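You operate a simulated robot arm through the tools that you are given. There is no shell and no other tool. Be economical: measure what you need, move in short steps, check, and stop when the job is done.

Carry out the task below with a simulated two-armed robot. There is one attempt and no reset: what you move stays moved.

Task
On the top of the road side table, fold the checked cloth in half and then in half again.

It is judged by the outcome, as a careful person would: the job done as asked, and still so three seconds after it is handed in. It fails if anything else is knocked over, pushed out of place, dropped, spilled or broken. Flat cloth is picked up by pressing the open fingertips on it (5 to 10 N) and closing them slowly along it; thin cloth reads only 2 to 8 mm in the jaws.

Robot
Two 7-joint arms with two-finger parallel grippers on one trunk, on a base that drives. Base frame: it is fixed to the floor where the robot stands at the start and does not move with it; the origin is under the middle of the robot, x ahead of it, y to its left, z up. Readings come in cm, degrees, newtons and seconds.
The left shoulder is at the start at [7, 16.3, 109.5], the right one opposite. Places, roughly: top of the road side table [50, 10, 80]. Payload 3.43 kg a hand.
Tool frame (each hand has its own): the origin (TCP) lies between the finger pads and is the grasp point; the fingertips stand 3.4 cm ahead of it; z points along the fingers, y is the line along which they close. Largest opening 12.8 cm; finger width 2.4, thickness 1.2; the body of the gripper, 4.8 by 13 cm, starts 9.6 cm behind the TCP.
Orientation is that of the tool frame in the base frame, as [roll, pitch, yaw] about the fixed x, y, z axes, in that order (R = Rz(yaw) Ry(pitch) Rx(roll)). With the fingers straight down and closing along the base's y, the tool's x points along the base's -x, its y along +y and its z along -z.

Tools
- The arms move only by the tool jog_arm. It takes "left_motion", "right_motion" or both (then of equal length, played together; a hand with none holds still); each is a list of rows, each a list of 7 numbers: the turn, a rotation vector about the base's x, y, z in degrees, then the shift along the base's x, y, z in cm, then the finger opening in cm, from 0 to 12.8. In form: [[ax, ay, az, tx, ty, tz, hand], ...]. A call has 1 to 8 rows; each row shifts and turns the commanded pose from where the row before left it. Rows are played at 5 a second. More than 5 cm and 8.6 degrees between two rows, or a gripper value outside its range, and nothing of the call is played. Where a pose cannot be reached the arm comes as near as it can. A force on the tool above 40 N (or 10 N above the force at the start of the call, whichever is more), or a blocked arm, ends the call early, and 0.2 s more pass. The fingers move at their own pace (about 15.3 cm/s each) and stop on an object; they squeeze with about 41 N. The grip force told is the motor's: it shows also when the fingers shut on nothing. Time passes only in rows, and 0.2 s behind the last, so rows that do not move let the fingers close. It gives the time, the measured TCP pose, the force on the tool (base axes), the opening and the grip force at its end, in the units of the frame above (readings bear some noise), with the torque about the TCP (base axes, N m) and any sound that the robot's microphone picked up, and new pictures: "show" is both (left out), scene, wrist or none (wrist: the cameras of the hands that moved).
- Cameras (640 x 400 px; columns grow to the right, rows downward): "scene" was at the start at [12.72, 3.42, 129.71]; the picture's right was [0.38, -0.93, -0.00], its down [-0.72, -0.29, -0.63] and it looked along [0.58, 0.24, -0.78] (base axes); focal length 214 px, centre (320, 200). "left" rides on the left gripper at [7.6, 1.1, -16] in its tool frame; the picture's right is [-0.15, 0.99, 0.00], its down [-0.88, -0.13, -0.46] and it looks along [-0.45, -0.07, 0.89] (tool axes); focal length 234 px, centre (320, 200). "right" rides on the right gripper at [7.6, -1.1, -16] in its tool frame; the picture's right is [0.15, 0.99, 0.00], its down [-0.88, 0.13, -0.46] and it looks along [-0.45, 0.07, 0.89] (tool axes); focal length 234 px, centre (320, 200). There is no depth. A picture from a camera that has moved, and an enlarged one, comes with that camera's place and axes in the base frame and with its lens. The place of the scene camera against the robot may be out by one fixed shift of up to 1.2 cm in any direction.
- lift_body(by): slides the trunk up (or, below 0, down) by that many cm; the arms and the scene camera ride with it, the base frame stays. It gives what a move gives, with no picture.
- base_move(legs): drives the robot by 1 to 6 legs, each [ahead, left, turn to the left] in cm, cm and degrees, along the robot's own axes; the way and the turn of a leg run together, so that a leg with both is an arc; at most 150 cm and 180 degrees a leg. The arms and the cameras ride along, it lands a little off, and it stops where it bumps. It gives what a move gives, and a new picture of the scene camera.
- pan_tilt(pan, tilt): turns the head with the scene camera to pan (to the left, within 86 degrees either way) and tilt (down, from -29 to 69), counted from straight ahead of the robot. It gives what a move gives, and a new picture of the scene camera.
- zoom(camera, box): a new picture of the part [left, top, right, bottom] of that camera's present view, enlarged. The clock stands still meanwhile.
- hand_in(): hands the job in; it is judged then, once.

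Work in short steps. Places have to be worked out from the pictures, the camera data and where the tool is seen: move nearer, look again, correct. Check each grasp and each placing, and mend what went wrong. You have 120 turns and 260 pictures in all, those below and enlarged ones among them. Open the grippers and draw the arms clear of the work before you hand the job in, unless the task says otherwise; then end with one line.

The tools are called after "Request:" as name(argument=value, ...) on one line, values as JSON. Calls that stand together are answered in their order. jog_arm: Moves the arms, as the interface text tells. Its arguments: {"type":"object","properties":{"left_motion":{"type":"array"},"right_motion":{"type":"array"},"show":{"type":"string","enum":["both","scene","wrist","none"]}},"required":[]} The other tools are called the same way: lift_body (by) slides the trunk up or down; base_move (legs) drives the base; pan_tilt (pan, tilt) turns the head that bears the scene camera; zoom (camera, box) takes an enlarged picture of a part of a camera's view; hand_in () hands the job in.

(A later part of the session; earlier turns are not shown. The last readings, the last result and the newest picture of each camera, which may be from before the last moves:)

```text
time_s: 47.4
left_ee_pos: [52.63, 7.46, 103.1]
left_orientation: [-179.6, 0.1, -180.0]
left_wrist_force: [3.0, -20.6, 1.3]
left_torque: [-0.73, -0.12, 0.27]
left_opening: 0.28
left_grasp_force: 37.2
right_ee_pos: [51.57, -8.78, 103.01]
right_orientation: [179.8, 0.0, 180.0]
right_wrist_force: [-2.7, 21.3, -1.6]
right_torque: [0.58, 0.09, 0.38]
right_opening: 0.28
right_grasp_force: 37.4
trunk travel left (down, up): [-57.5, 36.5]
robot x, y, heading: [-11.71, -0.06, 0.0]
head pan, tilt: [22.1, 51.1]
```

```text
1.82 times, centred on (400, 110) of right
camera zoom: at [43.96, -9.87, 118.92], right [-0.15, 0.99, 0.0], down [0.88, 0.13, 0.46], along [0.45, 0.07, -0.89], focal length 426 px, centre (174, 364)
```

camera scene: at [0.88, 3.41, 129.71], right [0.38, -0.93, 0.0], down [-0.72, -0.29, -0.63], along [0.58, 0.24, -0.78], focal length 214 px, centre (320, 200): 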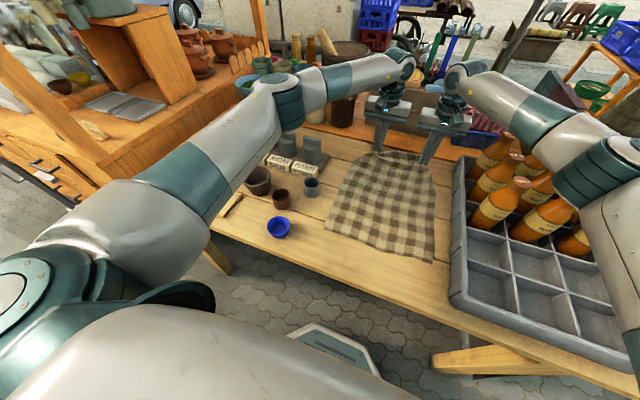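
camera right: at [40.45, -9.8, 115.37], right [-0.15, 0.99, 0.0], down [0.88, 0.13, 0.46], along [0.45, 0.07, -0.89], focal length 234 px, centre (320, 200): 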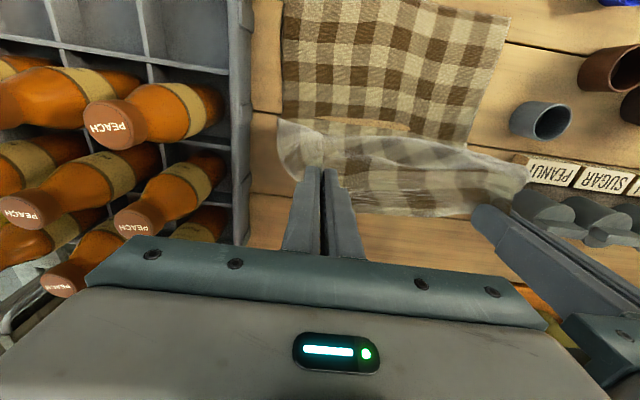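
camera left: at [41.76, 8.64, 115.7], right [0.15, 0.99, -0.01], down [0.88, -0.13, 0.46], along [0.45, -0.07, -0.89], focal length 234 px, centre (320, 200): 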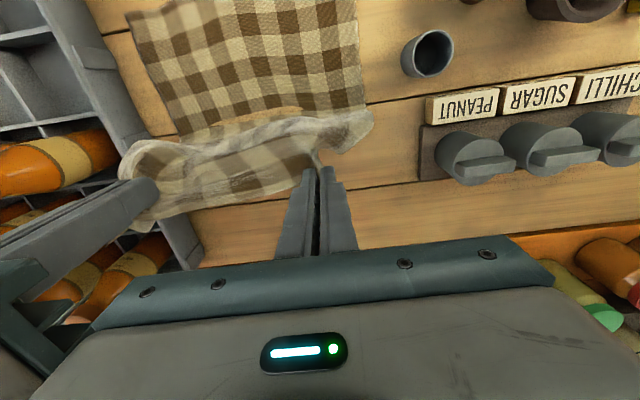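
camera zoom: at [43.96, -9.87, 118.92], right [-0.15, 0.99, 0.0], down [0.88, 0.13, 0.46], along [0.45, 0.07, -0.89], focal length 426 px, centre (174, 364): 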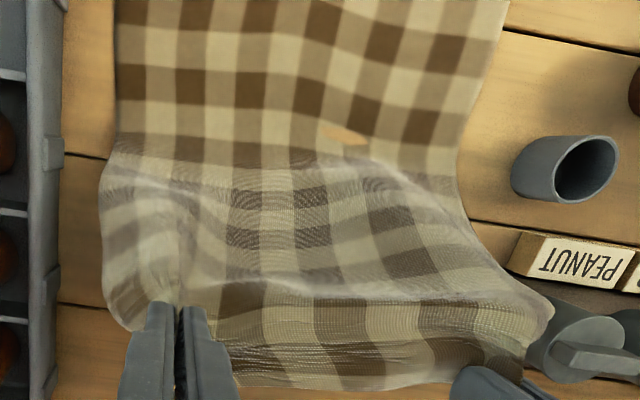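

The geometry fits: material length from the clip spot to the grips is about 24.5 cm, so the taut arc radius about x=48 should be 19.3 cm. I'll go back to 50° on that circle and follow it to vertical.

Request:
jog_arm(left_motion=[[0, 0, 0, 3, 0, -2, 0], [0, 0, 0, 3, 0, -2.2, 0], [0, 0, 0, 1.8, 0, -2.4, 0], [0, 0, 0, 0, 0, 0, 0], [0, 0, 0, -3.3, 0, 2.2, 0], [0, 0, 0, -3.8, 0, 1.6, 0], [0, 0, 0, -4, 0, 0.7, 0], [0, 0, 0, 0, 0, 0, 0]], right_motion=[[0, 0, 0, 3, 0, -2, 0], [0, 0, 0, 3, 0, -2.2, 0], [0, 0, 0, 1.8, 0, -2.4, 0], [0, 0, 0, 0, 0, 0, 0], [0, 0, 0, -3.1, 0, 2.2, 0], [0, 0, 0, -3.7, 0, 1.6, 0], [0, 0, 0, -4, 0, 0.7, 0], [0, 0, 0, 0, 0, 0, 0]], show="none")

Request:
zoom(camera="scene", box=[300, 120, 460, 280])

Request:
zoom(camera="right", box=[240, 0, 560, 220])

```text
time_s: 49.2
left_ee_pos: [49.14, 7.26, 100.99]
left_orientation: [-179.6, 0.1, 180.0]
left_wrist_force: [3.5, -16.3, 0.4]
left_torque: [-0.61, -0.09, 0.28]
left_opening: 0.25
left_grasp_force: 37.4
right_ee_pos: [48.58, -8.64, 100.89]
right_orientation: [179.7, 0.0, -180.0]
right_wrist_force: [-3.4, 17.5, -1.2]
right_torque: [0.47, 0.12, 0.35]
right_opening: 0.27
right_grasp_force: 37.7
trunk travel left (down, up): [-57.5, 36.5]
robot x, y, heading: [-11.9, -0.29, -0.3]
head pan, tilt: [22.1, 51.1]
```

```text
2.50 times, centred on (380, 200) of scene
camera zoom: at [1.02, 3.4, 129.7], right [0.38, -0.93, 0.0], down [-0.72, -0.29, -0.63], along [0.58, 0.24, -0.78], focal length 536 px, centre (170, 200)
```

zoom: 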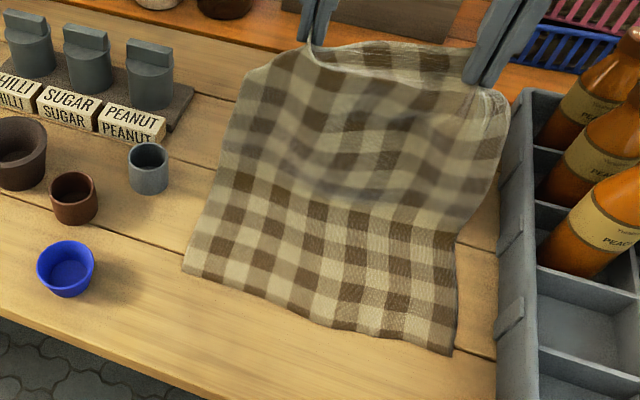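

```text
1.82 times, centred on (400, 110) of right
camera zoom: at [41.01, -9.88, 116.8], right [-0.15, 0.99, 0.0], down [0.88, 0.13, 0.46], along [0.45, 0.07, -0.89], focal length 426 px, centre (174, 364)
```

zoom: 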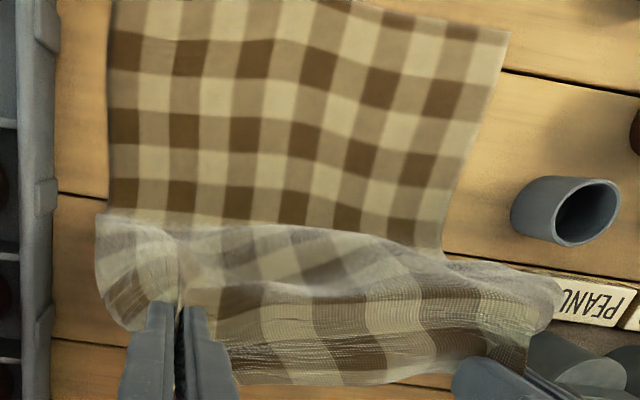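

Much better — the crease is now near the midline. I'll continue down the far half of the arc, tilting the fingers toward the robot so the edge lies out instead of curling back.

Request:
jog_arm(left_motion=[[0, 6, 0, -3.6, 0, -0.2, 0], [0, 6, 0, -3.6, 0, -1.1, 0], [0, 7, 0, -3.2, 0, -1.8, 0], [0, 7, 0, -2.8, 0, -2.6, 0], [0, 7, 0, -2.2, 0, -3.3, 0], [0, 0, 0, 0, 0, 0, 0]], right_motion=[[0, 6, 0, -3.6, 0, -0.2, 0], [0, 6, 0, -3.6, 0, -1.1, 0], [0, 7, 0, -3.2, 0, -1.8, 0], [0, 7, 0, -2.8, 0, -2.6, 0], [0, 7, 0, -2.2, 0, -3.3, 0], [0, 0, 0, 0, 0, 0, 0]])

Request:
zoom(camera="scene", box=[300, 120, 460, 280])

```text
time_s: 50.6
left_ee_pos: [33.63, 7.42, 91.97]
left_orientation: [-179.5, -32.8, 180.0]
left_wrist_force: [3.2, -17.3, -0.4]
left_torque: [-0.34, -0.12, 0.59]
left_opening: 0.25
left_grasp_force: 37.3
right_ee_pos: [32.99, -8.38, 92.09]
right_orientation: [179.8, -33.0, 180.0]
right_wrist_force: [-3.2, 17.8, 1.8]
right_torque: [0.56, 0.09, 0.03]
right_opening: 0.29
right_grasp_force: 36.8
trunk travel left (down, up): [-57.5, 36.5]
robot x, y, heading: [-11.64, -0.47, 0.2]
head pan, tilt: [22.1, 51.1]
camera scene: at [0.8, 3.41, 129.73], right [0.38, -0.93, 0.0], down [-0.72, -0.29, -0.63], along [0.58, 0.24, -0.78], focal length 214 px, centre (320, 200)
camera right: at [35.32, -9.69, 109.55], right [-0.12, 0.99, 0.08], down [0.99, 0.13, -0.1], along [-0.11, 0.07, -0.99], focal length 234 px, centre (320, 200)
camera left: at [36.01, 8.58, 109.65], right [0.12, 0.99, -0.09], down [0.99, -0.13, -0.09], along [-0.1, -0.07, -0.99], focal length 234 px, centre (320, 200)
```

scene: 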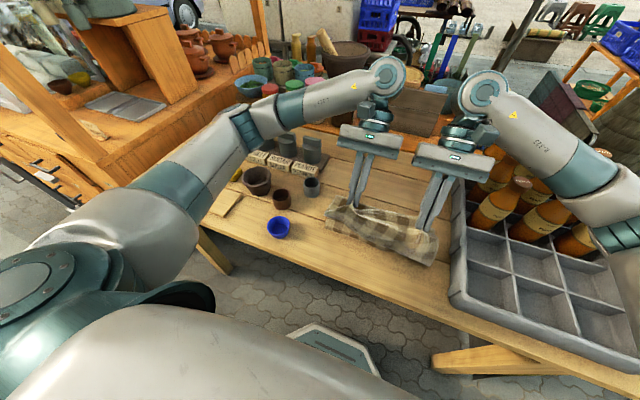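
right: 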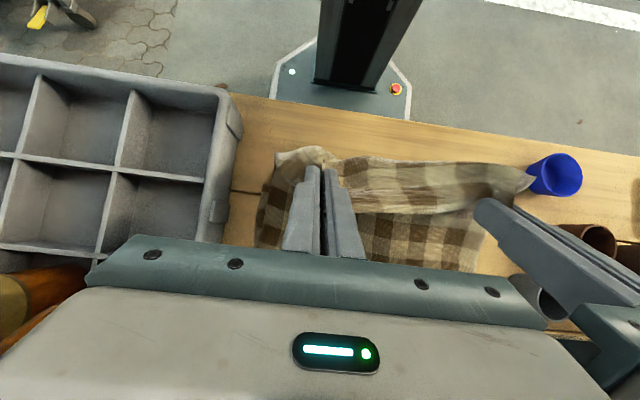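
left: 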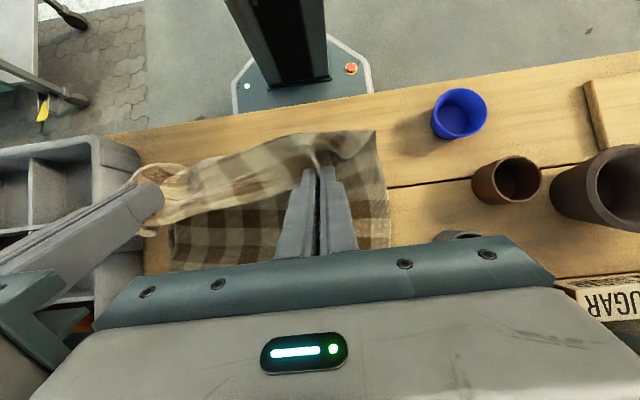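

```text
2.50 times, centred on (380, 200) of scene
camera zoom: at [0.8, 3.41, 129.73], right [0.38, -0.93, 0.0], down [-0.72, -0.29, -0.63], along [0.58, 0.24, -0.78], focal length 536 px, centre (170, 200)
```

zoom: 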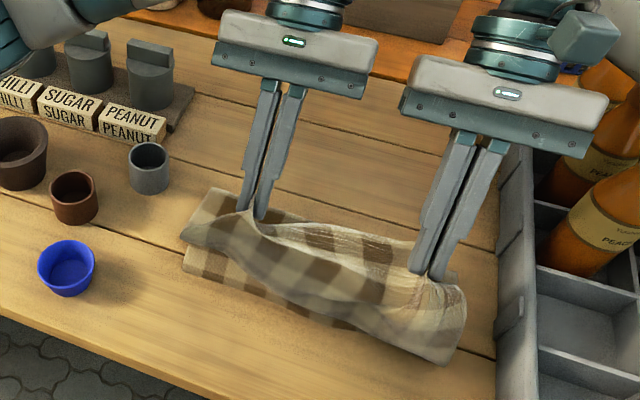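

The pinch forces the cloth out of the fingers toward the robot, which makes it belly and pulls the crease in again to x≈43. The tilt has to go the other way, with fingers pointing away from the robot so the cloth hangs straight down out of the pinch. I'll lift back out while reversing the tilt.

Request:
jog_arm(left_motion=[[0, -8, 0, 3, 0, 3, 0], [0, -8, 0, 3, 0, 2.5, 0], [0, -8, 0, 3.2, 0, 1.5, 0], [0, -8, 0, 3.4, 0, 0.5, 0], [0, -8, 0, 3.4, 0, 0, 0], [0, -8, 0, 3.2, 0, -1, 0], [0, -8, 0, 3, 0, -1.6, 0], [0, -8, 0, 2.4, 0, -2, 0]], right_motion=[[0, -8, 0, 3, 0, 3, 0], [0, -8, 0, 3, 0, 2.5, 0], [0, -8, 0, 3.2, 0, 1.5, 0], [0, -8, 0, 3.4, 0, 0.5, 0], [0, -8, 0, 3.4, 0, 0, 0], [0, -8, 0, 3.2, 0, -1, 0], [0, -8, 0, 3, 0, -1.6, 0], [0, -8, 0, 2.4, 0, -2, 0]], show="scene")

```text
time_s: 52.4
left_ee_pos: [58.33, 7.14, 94.9]
left_orientation: [-179.6, 31.3, 179.8]
left_wrist_force: [1.7, -16.0, 1.5]
left_torque: [-0.62, -0.08, -0.04]
left_opening: 0.23
left_grasp_force: 37.8
right_ee_pos: [57.81, -8.72, 94.75]
right_orientation: [179.9, 31.0, -179.8]
right_wrist_force: [-1.2, 15.0, -3.1]
right_torque: [0.2, 0.11, 0.43]
right_opening: 0.28
right_grasp_force: 37.1
trunk travel left (down, up): [-57.5, 36.5]
robot x, y, heading: [-11.93, -0.16, -0.2]
head pan, tilt: [22.1, 51.1]
camera scene: at [0.98, 3.4, 129.71], right [0.38, -0.93, 0.0], down [-0.72, -0.29, -0.63], along [0.58, 0.24, -0.78], focal length 214 px, centre (320, 200)
```

scene: 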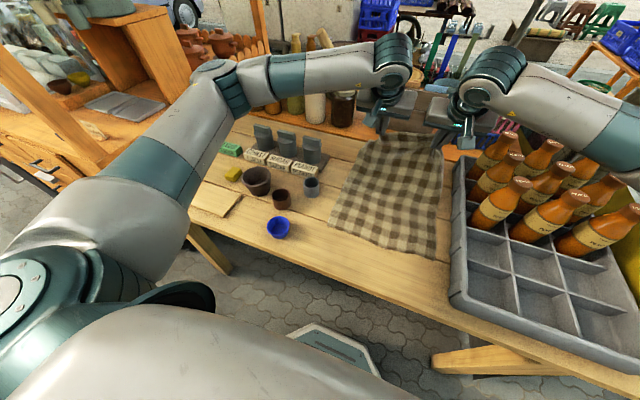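

I'll lay it back nearly flat and finish the tilt to 55° at the same time.

Request:
jog_arm(left_motion=[[0, -8, 0, 1, 0, -3, 0], [0, -8, 0, 1, 0, -3, 0], [0, -8, 0, 1, 0, -3, 0], [0, 0, 0, 0.9, 0, -2.6, 0], [0, 0, 0, 0, 0, 0, 0]], right_motion=[[0, -8, 0, 1, 0, -3, 0], [0, -8, 0, 1, 0, -3, 0], [0, -8, 0, 1, 0, -3, 0], [0, 0, 0, 0.9, 0, -2.6, 0], [0, 0, 0, 0, 0, 0, 0]])

```text
time_s: 53.6
left_ee_pos: [61.73, 7.39, 83.53]
left_orientation: [-179.5, 55.5, 180.0]
left_wrist_force: [1.1, -16.2, 4.2]
left_torque: [-0.58, -0.1, -0.36]
left_opening: 0.26
left_grasp_force: 37.4
right_ee_pos: [61.17, -8.49, 83.87]
right_orientation: [179.8, 55.5, -179.9]
right_wrist_force: [-1.0, 16.7, -3.3]
right_torque: [-0.02, 0.11, 0.54]
right_opening: 0.25
right_grasp_force: 37.4
trunk travel left (down, up): [-57.5, 36.5]
robot x, y, heading: [-12.07, -0.1, -0.2]
head pan, tilt: [22.1, 51.1]
camera scene: at [0.25, 3.54, 129.8], right [0.38, -0.93, 0.0], down [-0.72, -0.29, -0.63], along [0.59, 0.24, -0.78], focal length 214 px, centre (320, 200)
camera right: at [43.76, -9.76, 86.61], right [-0.09, 0.99, -0.12], down [0.12, 0.13, 0.98], along [0.99, 0.07, -0.13], focal length 234 px, centre (320, 200)
camera left: at [44.41, 8.44, 86.54], right [0.09, 0.99, 0.12], down [0.12, -0.13, 0.98], along [0.99, -0.07, -0.13], focal length 234 px, centre (320, 200)
```

scene: 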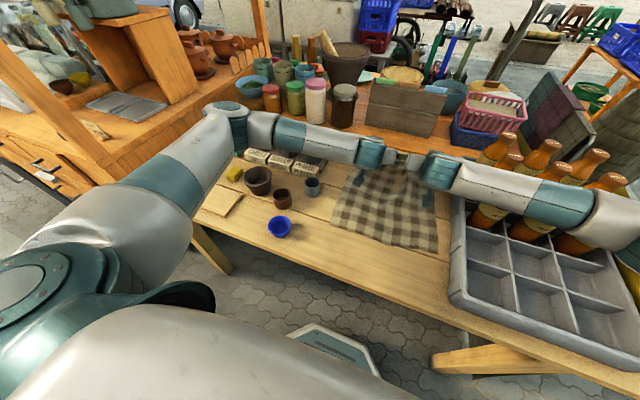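
right: 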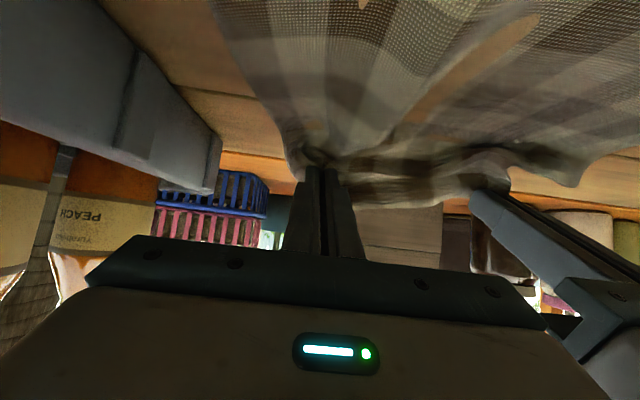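
left: 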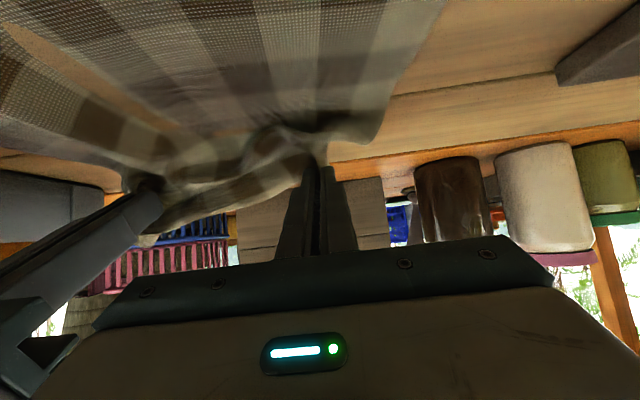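

The tilt works and nothing was touched. I'll now swing up along the arc to vertical.

Request:
jog_arm(left_motion=[[0, 0, 0, -0.6, 0, 3.2, 0], [0, 0, 0, -1.5, 0, 3.2, 0], [0, 0, 0, -2.1, 0, 2.8, 0], [0, 0, 0, -2.7, 0, 2.5, 0], [0, 0, 0, -3, 0, 1.9, 0], [0, 0, 0, -3.3, 0, 1.3, 0], [0, 0, 0, -3.0, 0, 0.4, 0], [0, 0, 0, 0, 0, 0, 0]], right_motion=[[0, 0, 0, -0.6, 0, 3.2, 0], [0, 0, 0, -1.5, 0, 3.2, 0], [0, 0, 0, -2.1, 0, 2.8, 0], [0, 0, 0, -2.7, 0, 2.5, 0], [0, 0, 0, -3, 0, 1.9, 0], [0, 0, 0, -3.3, 0, 1.3, 0], [0, 0, 0, -3.0, 0, 0.4, 0], [0, 0, 0, 0, 0, 0, 0]])

```text
time_s: 55.4
left_ee_pos: [46.53, 7.25, 98.66]
left_orientation: [-179.6, 55.2, 180.0]
left_wrist_force: [0.2, -14.0, 2.4]
left_torque: [-0.48, -0.07, -0.27]
left_opening: 0.26
left_grasp_force: 37.2
right_ee_pos: [45.47, -8.64, 98.78]
right_orientation: [179.8, 54.9, 180.0]
right_wrist_force: [0.3, 14.9, -3.7]
right_torque: [0.02, 0.13, 0.48]
right_opening: 0.27
right_grasp_force: 36.9
trunk travel left (down, up): [-57.5, 36.5]
robot x, y, heading: [-11.78, -0.22, 0.2]
head pan, tilt: [22.1, 51.1]
camera scene: at [0.95, 3.4, 129.7], right [0.38, -0.93, 0.0], down [-0.72, -0.29, -0.63], along [0.58, 0.24, -0.78], focal length 214 px, centre (320, 200)
camera right: at [28.02, -9.78, 101.58], right [-0.09, 0.99, -0.12], down [0.13, 0.13, 0.98], along [0.99, 0.07, -0.14], focal length 234 px, centre (320, 200)
camera left: at [29.1, 8.27, 101.69], right [0.09, 0.99, 0.12], down [0.13, -0.13, 0.98], along [0.99, -0.07, -0.14], focal length 234 px, centre (320, 200)
```

scene: 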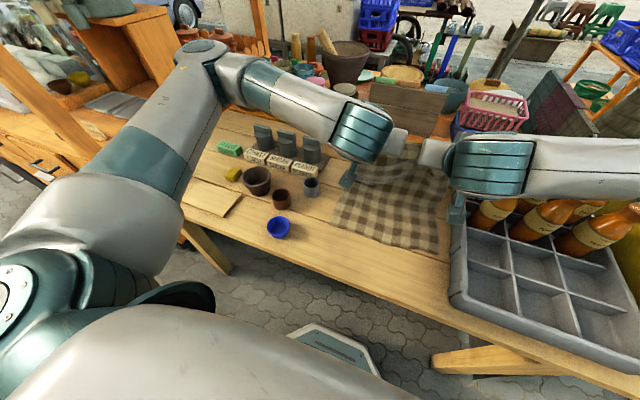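
right: 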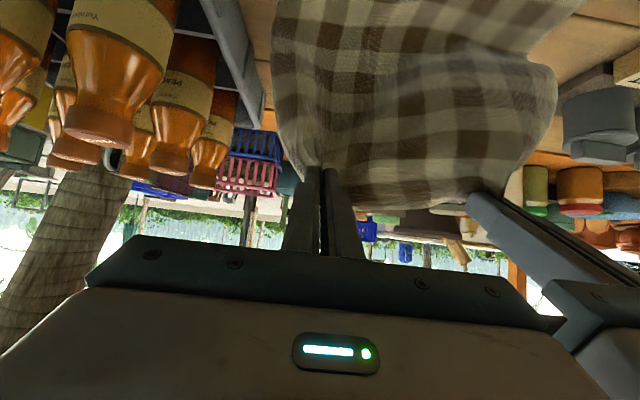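
left: 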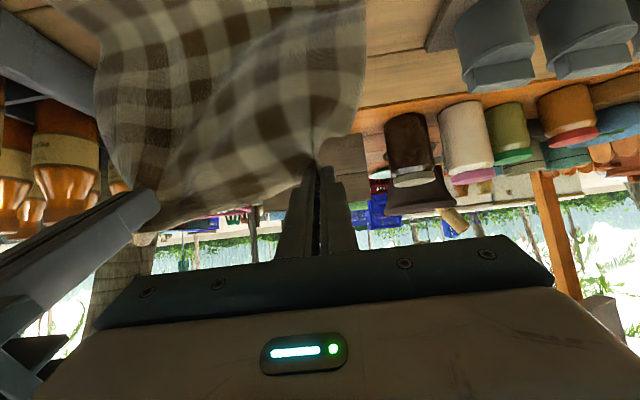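

The cloth hangs cleanly below the fingers now. I'll back the base up 8 cm to carry the grips along the arc while keeping reach.

Request:
base_move(legs=[[-8, 0, 0]])

Request:
zoom(camera="scene", box=[300, 110, 460, 270])

Request:
zoom(camera="left", box=[0, 0, 640, 400])

```text
time_s: 56.5
left_ee_pos: [38.66, 7.07, 98.78]
left_orientation: [-179.5, 55.3, 179.9]
left_wrist_force: [-0.1, -13.0, 2.9]
left_torque: [-0.42, -0.05, -0.3]
left_opening: 0.24
left_grasp_force: 37.3
right_ee_pos: [37.57, -8.56, 98.76]
right_orientation: [179.8, 55.1, 179.9]
right_wrist_force: [-0.8, 13.6, -2.5]
right_torque: [0.0, 0.13, 0.44]
right_opening: 0.25
right_grasp_force: 37.3
trunk travel left (down, up): [-57.5, 36.5]
robot x, y, heading: [-19.86, -0.38, -0.2]
head pan, tilt: [22.1, 51.1]
camera scene: at [-7.02, 3.4, 129.72], right [0.38, -0.93, 0.0], down [-0.72, -0.29, -0.63], along [0.58, 0.24, -0.78], focal length 214 px, centre (320, 200)
```

scene: 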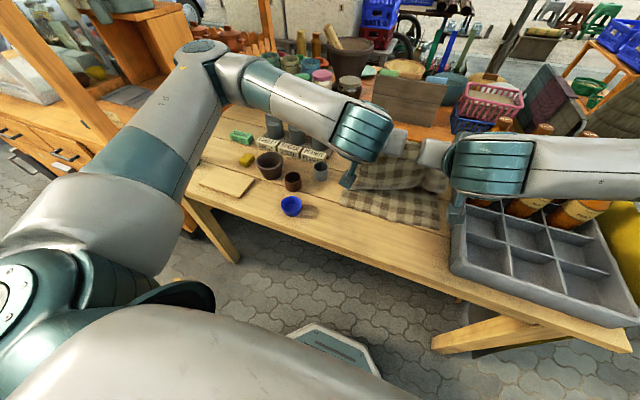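

```text
2.50 times, centred on (380, 190) of scene
camera zoom: at [-7.02, 3.4, 129.72], right [0.38, -0.93, 0.0], down [-0.72, -0.29, -0.63], along [0.58, 0.24, -0.78], focal length 536 px, centre (170, 225)
```

zoom: 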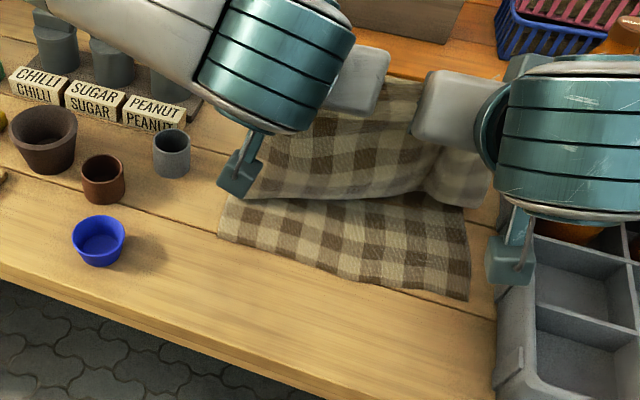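

```text
1.00 times, centred on (320, 200) of left
camera zoom: at [21.2, 8.22, 101.74], right [0.09, 0.99, 0.12], down [0.13, -0.13, 0.98], along [0.99, -0.07, -0.14], focal length 234 px, centre (320, 200)
```

zoom: 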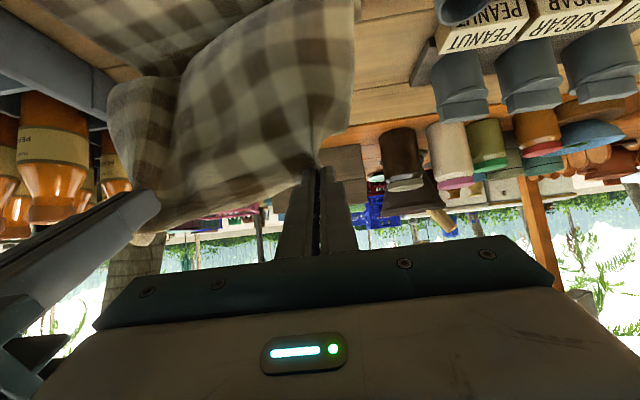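

I'll continue down the arc toward the near edge.

Request:
jog_arm(left_motion=[[0, 0, 0, -3.7, 0, -2.1, 0], [0, 0, 0, -3.1, 0, -2.5, 0], [0, 0, 0, -2.6, 0, -3.1, 0], [0, 0, 0, -1.9, 0, -3.5, 0], [0, 0, 0, -0.9, 0, -3.3, 0], [0, 0, 0, 0, 0, 0, 0]], right_motion=[[0, 0, 0, -3.5, 0, -2.1, 0], [0, 0, 0, -2.9, 0, -2.5, 0], [0, 0, 0, -2.4, 0, -3.1, 0], [0, 0, 0, -1.7, 0, -3.5, 0], [0, 0, 0, -0.8, 0, -3.3, 0], [0, 0, 0, 0, 0, 0, 0]])

Request:
zoom(camera="scene", box=[300, 110, 460, 270])

```text
time_s: 57.3
left_ee_pos: [31.79, 6.23, 90.51]
left_orientation: [179.6, 55.2, -179.8]
left_wrist_force: [0.6, 3.7, -0.5]
left_torque: [-0.33, 0.05, -0.46]
left_opening: 0.24
left_grasp_force: 36.9
left hand out of reach, approached as far as the arm can: row 2, 3, 4
right_ee_pos: [32.09, -7.05, 90.78]
right_orientation: [-179.5, 54.8, 180.0]
right_wrist_force: [-0.2, -4.2, -1.3]
right_torque: [0.33, -0.05, 0.54]
right_opening: 0.22
right_grasp_force: 37.2
right hand out of reach, approached as far as the arm can: row 2, 3, 4
trunk travel left (down, up): [-57.5, 36.5]
robot x, y, heading: [-19.62, 0.07, -0.1]
head pan, tilt: [22.1, 51.1]
stopped in row 4 (left hand): the force on the tool passed its limit (the readings are from after the stop); the commanded pose is now the measured one
camera scene: at [-6.84, 3.38, 129.72], right [0.38, -0.93, 0.0], down [-0.72, -0.29, -0.63], along [0.58, 0.24, -0.78], focal length 214 px, centre (320, 200)
camera right: at [14.73, -8.1, 93.64], right [-0.08, 0.99, -0.13], down [0.13, 0.14, 0.98], along [0.99, 0.06, -0.14], focal length 234 px, centre (320, 200)
camera left: at [14.41, 7.01, 93.66], right [0.08, 0.99, 0.12], down [0.13, -0.13, 0.98], along [0.99, -0.06, -0.14], focal length 234 px, centre (320, 200)
```

scene: 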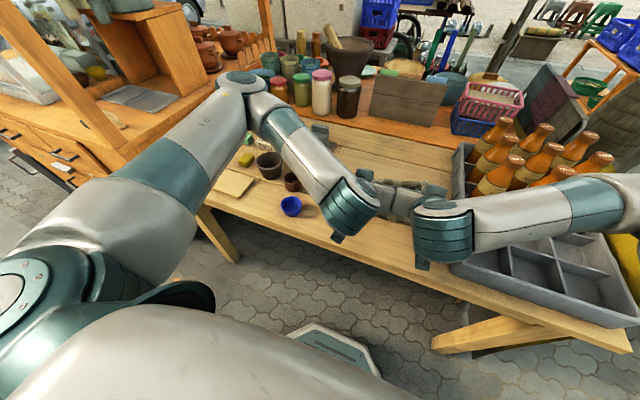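
right: 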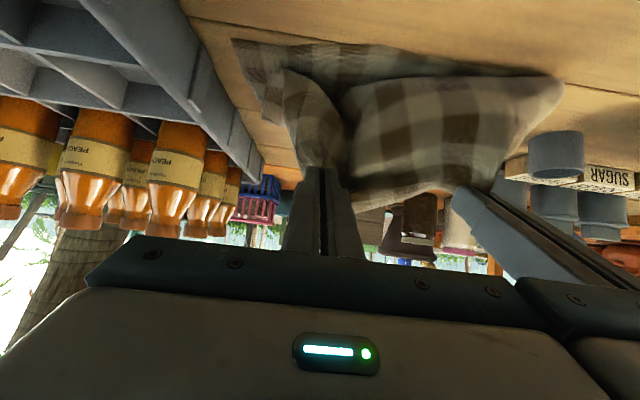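
left: 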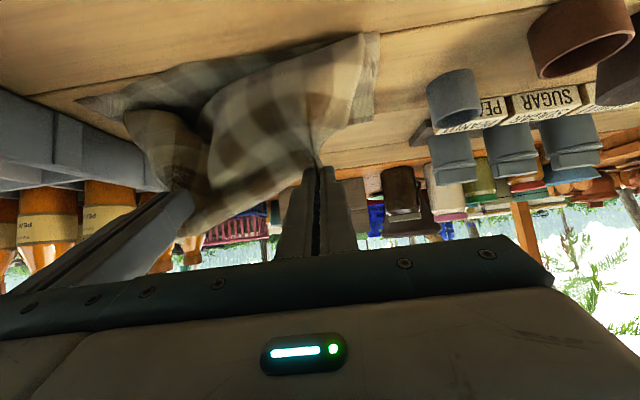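

```text
2.50 times, centred on (380, 190) of scene
camera zoom: at [-6.84, 3.38, 129.72], right [0.38, -0.93, 0.0], down [-0.72, -0.29, -0.63], along [0.58, 0.24, -0.78], focal length 536 px, centre (170, 225)
```

zoom: 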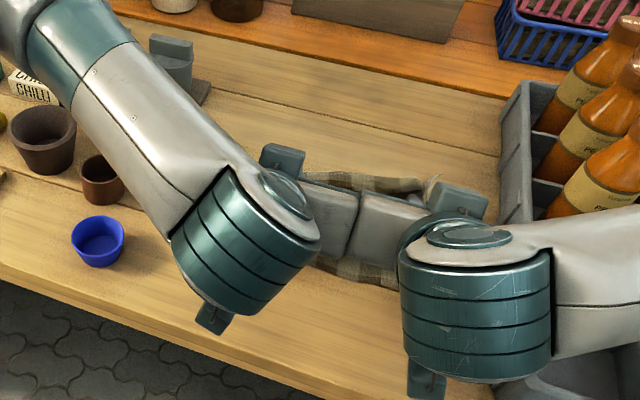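

The arms ran into their near-reach limit and the hands drew together. I'll go back up the arc, spread the hands again, and get more base distance in stages.

Request:
jog_arm(left_motion=[[0, 0, 0, 2.5, 0.25, 1.8, 0], [0, 0, 0, 2.5, 0.25, 1.6, 0], [0, 0, 0, 2.5, 0.25, 1.4, 0], [0, 0, 0, 2.5, 0.25, 0.6, 0], [0, 0, 0, 0, 0, 0, 0]], right_motion=[[0, 0, 0, 2.5, -0.4, 1.8, 0], [0, 0, 0, 2.5, -0.4, 1.6, 0], [0, 0, 0, 2.3, -0.4, 1.4, 0], [0, 0, 0, 2.2, -0.3, 0.6, 0], [0, 0, 0, 0, 0, 0, 0]], show="none")

Request:
base_move(legs=[[-7, 0, 0]])

```text
time_s: 58.5
left_ee_pos: [41.8, 6.94, 95.93]
left_orientation: [180.0, 55.1, -180.0]
left_wrist_force: [0.1, -10.1, 2.5]
left_torque: [-0.37, -0.07, -0.22]
left_opening: 0.24
left_grasp_force: 37.1
right_ee_pos: [41.61, -8.58, 95.95]
right_orientation: [-179.3, 54.8, -179.8]
right_wrist_force: [-0.6, 10.9, -1.8]
right_torque: [-0.02, 0.06, 0.32]
right_opening: 0.26
right_grasp_force: 37.4
trunk travel left (down, up): [-57.5, 36.5]
robot x, y, heading: [-19.46, -0.13, 0.0]
head pan, tilt: [22.1, 51.1]
```

```text
time_s: 59.5
left_ee_pos: [34.85, 7.2, 96.11]
left_orientation: [179.8, 55.2, -179.9]
left_wrist_force: [0.8, -14.2, 3.0]
left_torque: [-0.46, -0.11, -0.29]
left_opening: 0.22
left_grasp_force: 36.7
right_ee_pos: [34.41, -8.44, 96.12]
right_orientation: [-179.4, 54.9, -179.7]
right_wrist_force: [-1.4, 13.1, -1.7]
right_torque: [0.0, 0.09, 0.46]
right_opening: 0.26
right_grasp_force: 37.2
trunk travel left (down, up): [-57.5, 36.5]
robot x, y, heading: [-26.28, -0.06, 0.2]
head pan, tilt: [22.1, 51.1]
camera scene: at [-13.96, 3.42, 129.72], right [0.38, -0.93, 0.0], down [-0.72, -0.29, -0.63], along [0.58, 0.24, -0.78], focal length 214 px, centre (320, 200)
```

scene: 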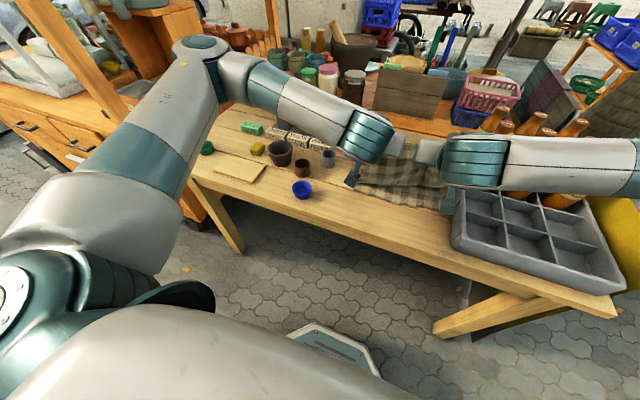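

I'll re-extend the cloth outward to reset the crease, then back the base another 7 cm during the return arc.

Request:
jog_arm(left_motion=[[0, 0, 0, 4, 0, 0.9, 0], [0, 0, 0, 4.5, 0, 0.6, 0], [0, 0, 0, 4.5, 0, 0, 0], [0, 0, 0, 4.5, 0, -1, 0], [0, 0, 0, 4, 0, -2.2, 0], [0, 0, 0, 3, 0, -3.4, 0], [0, 0, 0, 1.5, 0, -3.5, 0], [0, 0, 0, 0, 0, 0, 0]], right_motion=[[0, 0, 0, 4, 0, 0.9, 0], [0, 0, 0, 4.5, 0, 0.6, 0], [0, 0, 0, 4.5, 0, 0, 0], [0, 0, 0, 4.5, 0, -1, 0], [0, 0, 0, 4, 0, -2.2, 0], [0, 0, 0, 3, 0, -3.4, 0], [0, 0, 0, 1.5, 0, -3.5, 0], [0, 0, 0, 0, 0, 0, 0]], show="scene")

```text
time_s: 61.3
left_ee_pos: [60.84, 7.31, 87.42]
left_orientation: [179.9, 55.2, -179.9]
left_wrist_force: [0.6, -8.6, 2.7]
left_torque: [-0.28, -0.07, -0.18]
left_opening: 0.26
left_grasp_force: 36.7
right_ee_pos: [60.58, -8.39, 87.43]
right_orientation: [-179.4, 55.0, -179.9]
right_wrist_force: [-0.7, 9.3, -2.0]
right_torque: [-0.01, 0.09, 0.3]
right_opening: 0.27
right_grasp_force: 37.3
trunk travel left (down, up): [-57.5, 36.5]
robot x, y, heading: [-26.47, 0.29, -0.3]
head pan, tilt: [22.1, 51.1]
camera scene: at [-13.91, 3.42, 129.73], right [0.38, -0.93, 0.0], down [-0.72, -0.29, -0.63], along [0.58, 0.24, -0.78], focal length 214 px, centre (320, 200)
```

scene: 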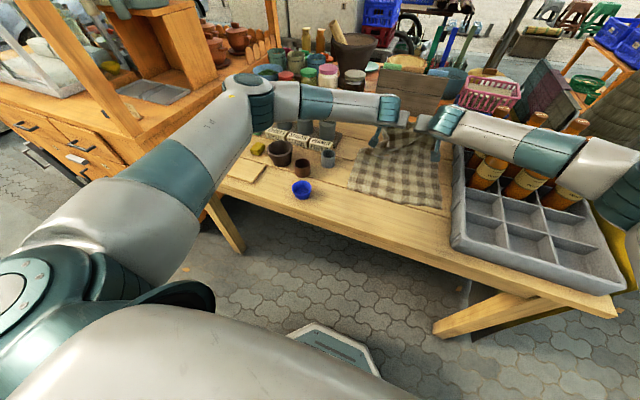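

Re-extended. I'll go up the arc to near vertical, then drive back 7 cm.

Request:
jog_arm(left_motion=[[0, 0, 0, -0.9, 0, 3.4, 0], [0, 0, 0, -1.6, 0, 3.2, 0], [0, 0, 0, -2.5, 0, 2.3, 0], [0, 0, 0, -3, 0, 1.5, 0], [0, 0, 0, -3.4, 0, 1.0, 0], [0, 0, 0, 0, 0, 0, 0]], right_motion=[[0, 0, 0, -0.9, 0, 3.4, 0], [0, 0, 0, -1.6, 0, 3.2, 0], [0, 0, 0, -2.5, 0, 2.3, 0], [0, 0, 0, -3, 0, 1.5, 0], [0, 0, 0, -3.4, 0, 1.0, 0], [0, 0, 0, 0, 0, 0, 0]], show="none")

Request:
base_move(legs=[[-7, 0, 0]])

Request:
zoom(camera="left", box=[0, 0, 640, 400])

```text
time_s: 62.7
left_ee_pos: [49.56, 7.07, 98.6]
left_orientation: [179.9, 55.1, -179.9]
left_wrist_force: [0.3, -14.4, 3.4]
left_torque: [-0.49, -0.09, -0.25]
left_opening: 0.26
left_grasp_force: 37.4
right_ee_pos: [49.38, -8.52, 98.79]
right_orientation: [-179.6, 54.9, -179.8]
right_wrist_force: [-1.4, 12.8, -3.3]
right_torque: [0.03, 0.1, 0.48]
right_opening: 0.26
right_grasp_force: 36.9
trunk travel left (down, up): [-57.5, 36.5]
robot x, y, heading: [-26.3, -0.01, -0.0]
head pan, tilt: [22.1, 51.1]
```

```text
time_s: 63.7
left_ee_pos: [42.5, 7.22, 98.79]
left_orientation: [179.7, 55.2, -179.9]
left_wrist_force: [1.2, -14.8, 3.3]
left_torque: [-0.46, -0.09, -0.3]
left_opening: 0.27
left_grasp_force: 37.1
right_ee_pos: [42.6, -8.49, 98.88]
right_orientation: [-179.3, 55.0, -179.8]
right_wrist_force: [-1.9, 14.6, -3.4]
right_torque: [0.03, 0.14, 0.46]
right_opening: 0.26
right_grasp_force: 36.8
trunk travel left (down, up): [-57.5, 36.5]
robot x, y, heading: [-33.55, -0.21, -0.3]
head pan, tilt: [22.1, 51.1]
camera scene: at [-20.77, 3.43, 129.72], right [0.38, -0.93, 0.0], down [-0.72, -0.29, -0.63], along [0.58, 0.24, -0.78], focal length 214 px, centre (320, 200)
```

scene: 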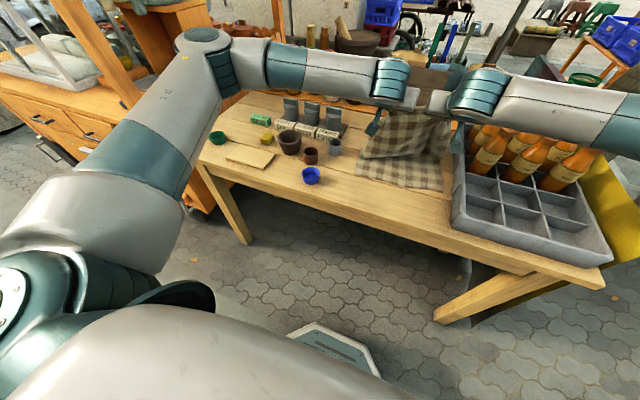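

```text
1.00 times, centred on (320, 200) of left
camera zoom: at [25.08, 8.01, 101.7], right [0.08, 0.99, 0.12], down [0.13, -0.13, 0.98], along [0.99, -0.06, -0.14], focal length 234 px, centre (320, 200)
```

zoom: 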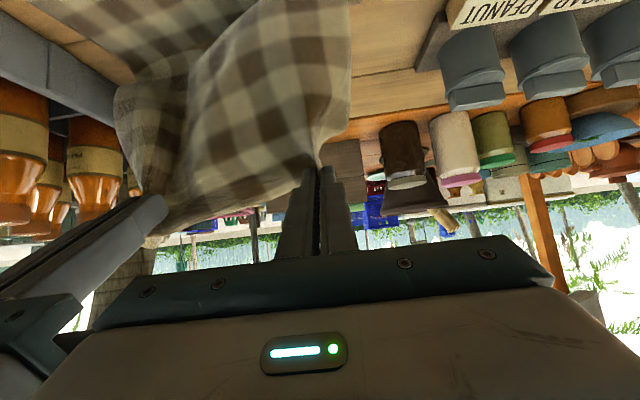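

Good hang. Now down the remaining arc with the arms, which have ample reach.

Request:
jog_arm(left_motion=[[0, 0, 0, -3.9, 0, -0.5, 0], [0, 0, 0, -3.6, 0, -1.7, 0], [0, 0, 0, -3.1, 0, -2.5, 0], [0, 0, 0, -2.6, 0, -3.1, 0], [0, 0, 0, -1.9, 0, -3.5, 0], [0, 0, 0, -0.9, 0, -3.3, 0], [0, 0, 0, 0, 0, 0, 0]], right_motion=[[0, 0, 0, -3.9, 0, -0.5, 0], [0, 0, 0, -3.6, 0, -1.7, 0], [0, 0, 0, -3.1, 0, -2.5, 0], [0, 0, 0, -2.6, 0, -3.1, 0], [0, 0, 0, -1.9, 0, -3.5, 0], [0, 0, 0, -0.9, 0, -3.3, 0], [0, 0, 0, 0, 0, 0, 0]])

Request:
zoom(camera="scene", box=[330, 80, 470, 210])

```text
time_s: 65.3
left_ee_pos: [26.49, 7.22, 83.85]
left_orientation: [179.9, 55.3, -179.9]
left_wrist_force: [1.2, -16.1, 4.0]
left_torque: [-0.54, -0.16, -0.32]
left_opening: 0.24
left_grasp_force: 37.4
right_ee_pos: [26.51, -8.45, 84.38]
right_orientation: [-179.5, 55.0, -179.7]
right_wrist_force: [-1.7, 17.3, -3.7]
right_torque: [0.02, 0.15, 0.55]
right_opening: 0.25
right_grasp_force: 37.8
trunk travel left (down, up): [-57.5, 36.5]
robot x, y, heading: [-33.64, 0.25, 0.1]
head pan, tilt: [22.1, 51.1]
camera scene: at [-20.71, 3.42, 129.72], right [0.38, -0.93, 0.0], down [-0.72, -0.29, -0.63], along [0.58, 0.24, -0.78], focal length 214 px, centre (320, 200)
camera right: at [9.14, -9.57, 87.37], right [-0.08, 0.99, -0.12], down [0.13, 0.13, 0.98], along [0.99, 0.06, -0.14], focal length 234 px, centre (320, 200)
camera left: at [9.1, 8.03, 86.85], right [0.08, 0.99, 0.12], down [0.13, -0.13, 0.98], along [0.99, -0.06, -0.14], focal length 234 px, centre (320, 200)
```

scene: 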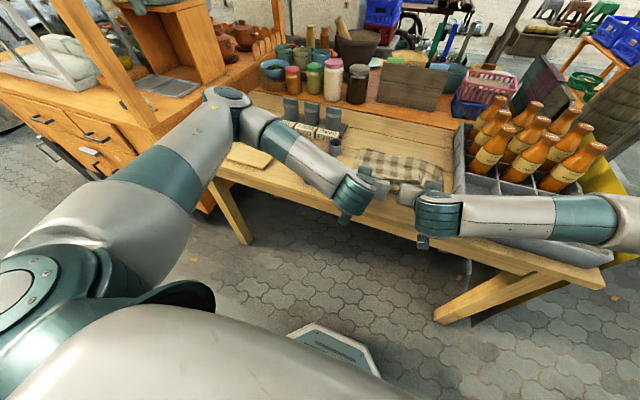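
right: 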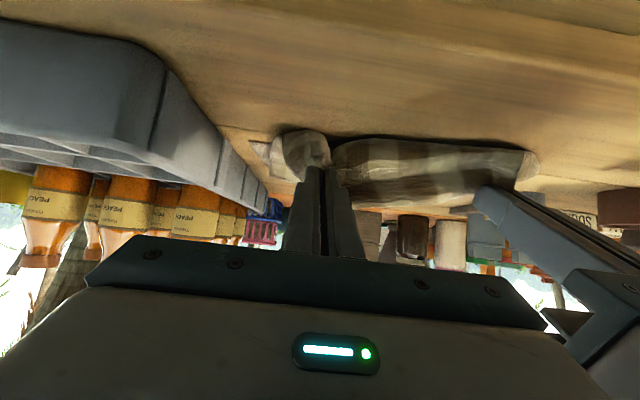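
left: 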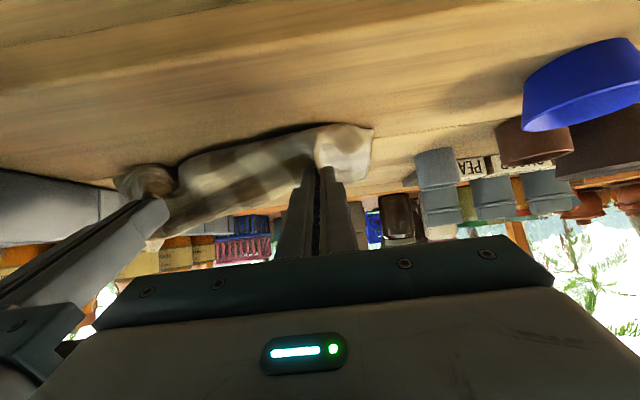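

```text
3.08 times, centred on (400, 145) of scene
camera zoom: at [-20.71, 3.42, 129.72], right [0.38, -0.93, 0.0], down [-0.72, -0.29, -0.63], along [0.58, 0.24, -0.78], focal length 660 px, centre (74, 369)
```

zoom: 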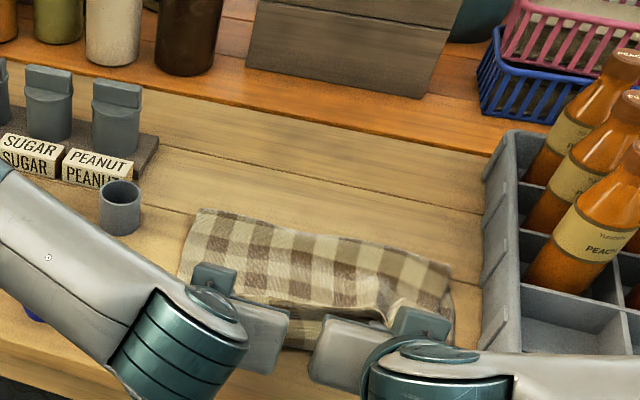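

Excellent: the crease is now at x≈47–48. I'll lower onto the near edge.

Request:
jog_arm(left_motion=[[0, 0, 0, 0, 0, -0.8, 0], [0, 0, 0, 0, 0, -0.7, 0], [0, 0, 0, 0, 0, -0.3, 0], [0, 0, 0, 0, 0, 0, 0]], right_motion=[[0, 0, 0, 0, 0, -0.9, 0], [0, 0, 0, 0, 0, -0.9, 0], [0, 0, 0, 0, 0, -0.5, 0], [0, 0, 0, 0, 0, 0, 0]], show="wrist")

```text
time_s: 66.3
left_ee_pos: [26.48, 7.16, 82.15]
left_orientation: [179.7, 55.2, -179.8]
left_wrist_force: [1.6, -13.3, 4.0]
left_torque: [-0.46, -0.19, -0.27]
left_opening: 0.25
left_grasp_force: 36.9
right_ee_pos: [26.6, -8.48, 82.06]
right_orientation: [-179.4, 55.0, -179.7]
right_wrist_force: [-1.0, 14.6, -2.5]
right_torque: [0.0, 0.04, 0.44]
right_opening: 0.26
right_grasp_force: 37.2
trunk travel left (down, up): [-57.5, 36.5]
robot x, y, heading: [-33.42, 0.14, -0.3]
head pan, tilt: [22.1, 51.1]
camera right: at [9.12, -9.58, 84.93], right [-0.08, 0.99, -0.13], down [0.13, 0.14, 0.98], along [0.99, 0.06, -0.14], focal length 234 px, centre (320, 200)
camera left: at [9.1, 8.04, 85.13], right [0.08, 0.99, 0.12], down [0.13, -0.13, 0.98], along [0.99, -0.06, -0.14], focal length 234 px, centre (320, 200)
```

right: 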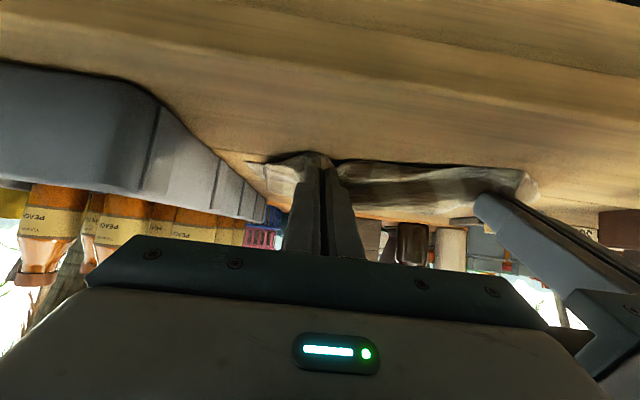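
left: 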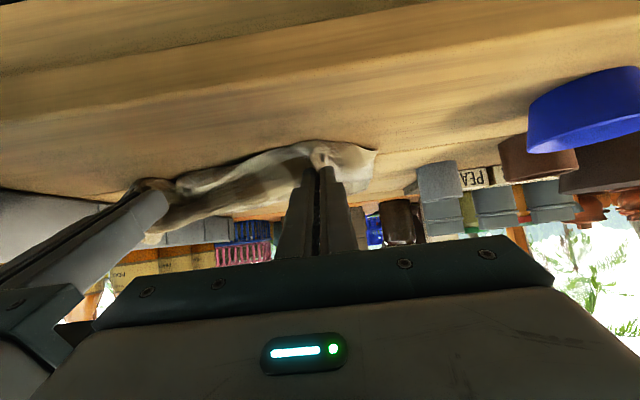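

I'll go a touch lower, then open and withdraw backwards along the finger direction.

Request:
jog_arm(left_motion=[[0, 0, 0, 0, 0, -0.4, 0], [0, 0, 0, 0, 0, 0, 1.5], [0, 0, 0, 0, 0, 0, 3], [0, 0, 0, -0.8, 0, 0.6, 3], [0, 0, 0, -2, 0, 1.4, 3], [0, 0, 0, -3, 0, 3, 3], [0, 0, 0, -2, 0, 4, 3], [0, 0, 0, 0, 0, 4, 3]], right_motion=[[0, 0, 0, 0, 0, -0.4, 0], [0, 0, 0, 0, 0, 0, 1.5], [0, 0, 0, 0, 0, 0, 3], [0, 0, 0, -0.8, 0, 0.6, 3], [0, 0, 0, -2, 0, 1.4, 3], [0, 0, 0, -3, 0, 3, 3], [0, 0, 0, -2, 0, 4, 3], [0, 0, 0, 0, 0, 4, 3]])

Request:
zoom(camera="scene", box=[330, 80, 470, 210])

```text
time_s: 68.1
left_ee_pos: [18.94, 6.93, 94.73]
left_orientation: [179.8, 55.1, -179.9]
left_wrist_force: [-0.2, 0.1, 1.3]
left_torque: [-0.01, -0.02, 0.02]
left_opening: 3.01
left_grasp_force: 0.0
left hand out of reach, approached as far as the arm can: row 8
right_ee_pos: [19.57, -8.01, 94.39]
right_orientation: [-179.3, 54.9, -179.7]
right_wrist_force: [0.1, 0.3, -0.4]
right_torque: [0.01, 0.01, 0.0]
right_opening: 2.99
right_grasp_force: 0.1
right hand out of reach, approached as far as the arm can: row 7
trunk travel left (down, up): [-57.5, 36.5]
robot x, y, heading: [-33.06, -0.03, -0.1]
head pan, tilt: [22.1, 51.1]
camera scene: at [-20.76, 3.43, 129.7], right [0.38, -0.93, 0.0], down [-0.72, -0.29, -0.63], along [0.58, 0.24, -0.78], focal length 214 px, centre (320, 200)
camera right: at [2.11, -9.12, 97.43], right [-0.08, 0.99, -0.13], down [0.13, 0.14, 0.98], along [0.99, 0.06, -0.14], focal length 234 px, centre (320, 200)
camera left: at [1.6, 7.86, 97.84], right [0.08, 0.99, 0.12], down [0.13, -0.13, 0.98], along [0.99, -0.06, -0.14], focal length 234 px, centre (320, 200)
```

scene: 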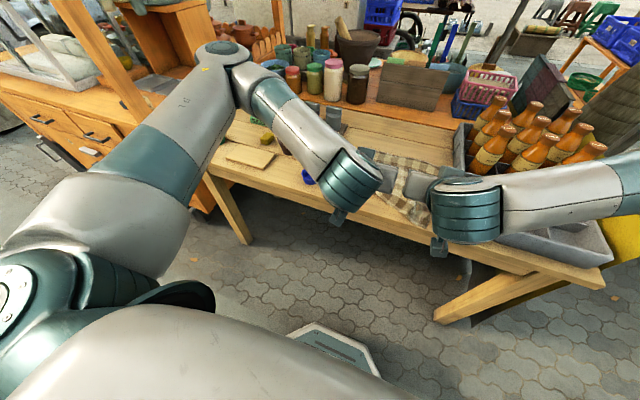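
right: 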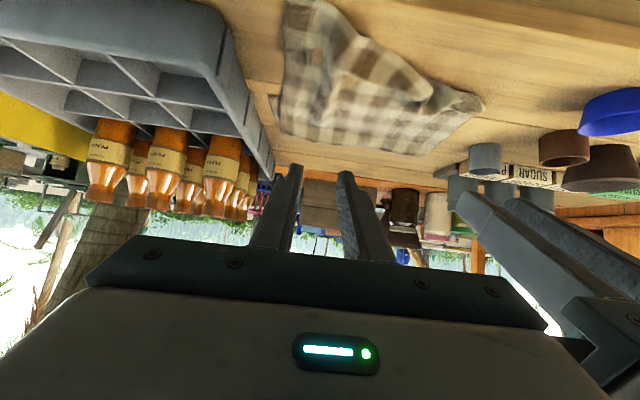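
left: 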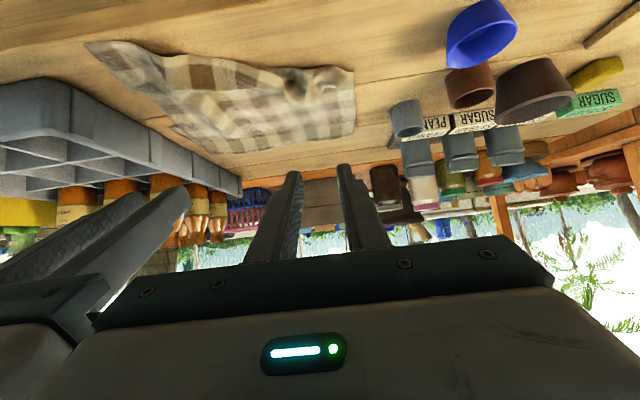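

```text
3.08 times, centred on (400, 145) of scene
camera zoom: at [-20.76, 3.43, 129.7], right [0.38, -0.93, 0.0], down [-0.72, -0.29, -0.63], along [0.58, 0.24, -0.78], focal length 660 px, centre (74, 369)
```

zoom: 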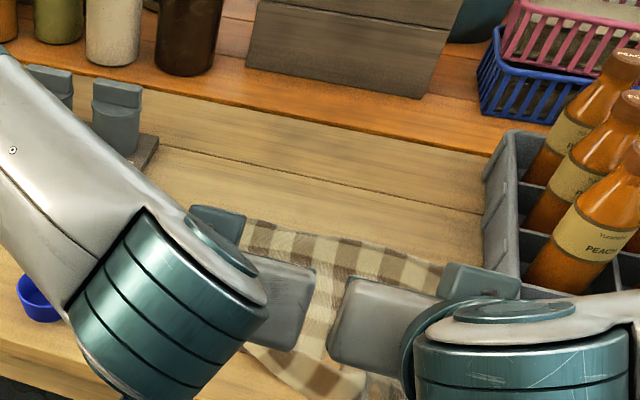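

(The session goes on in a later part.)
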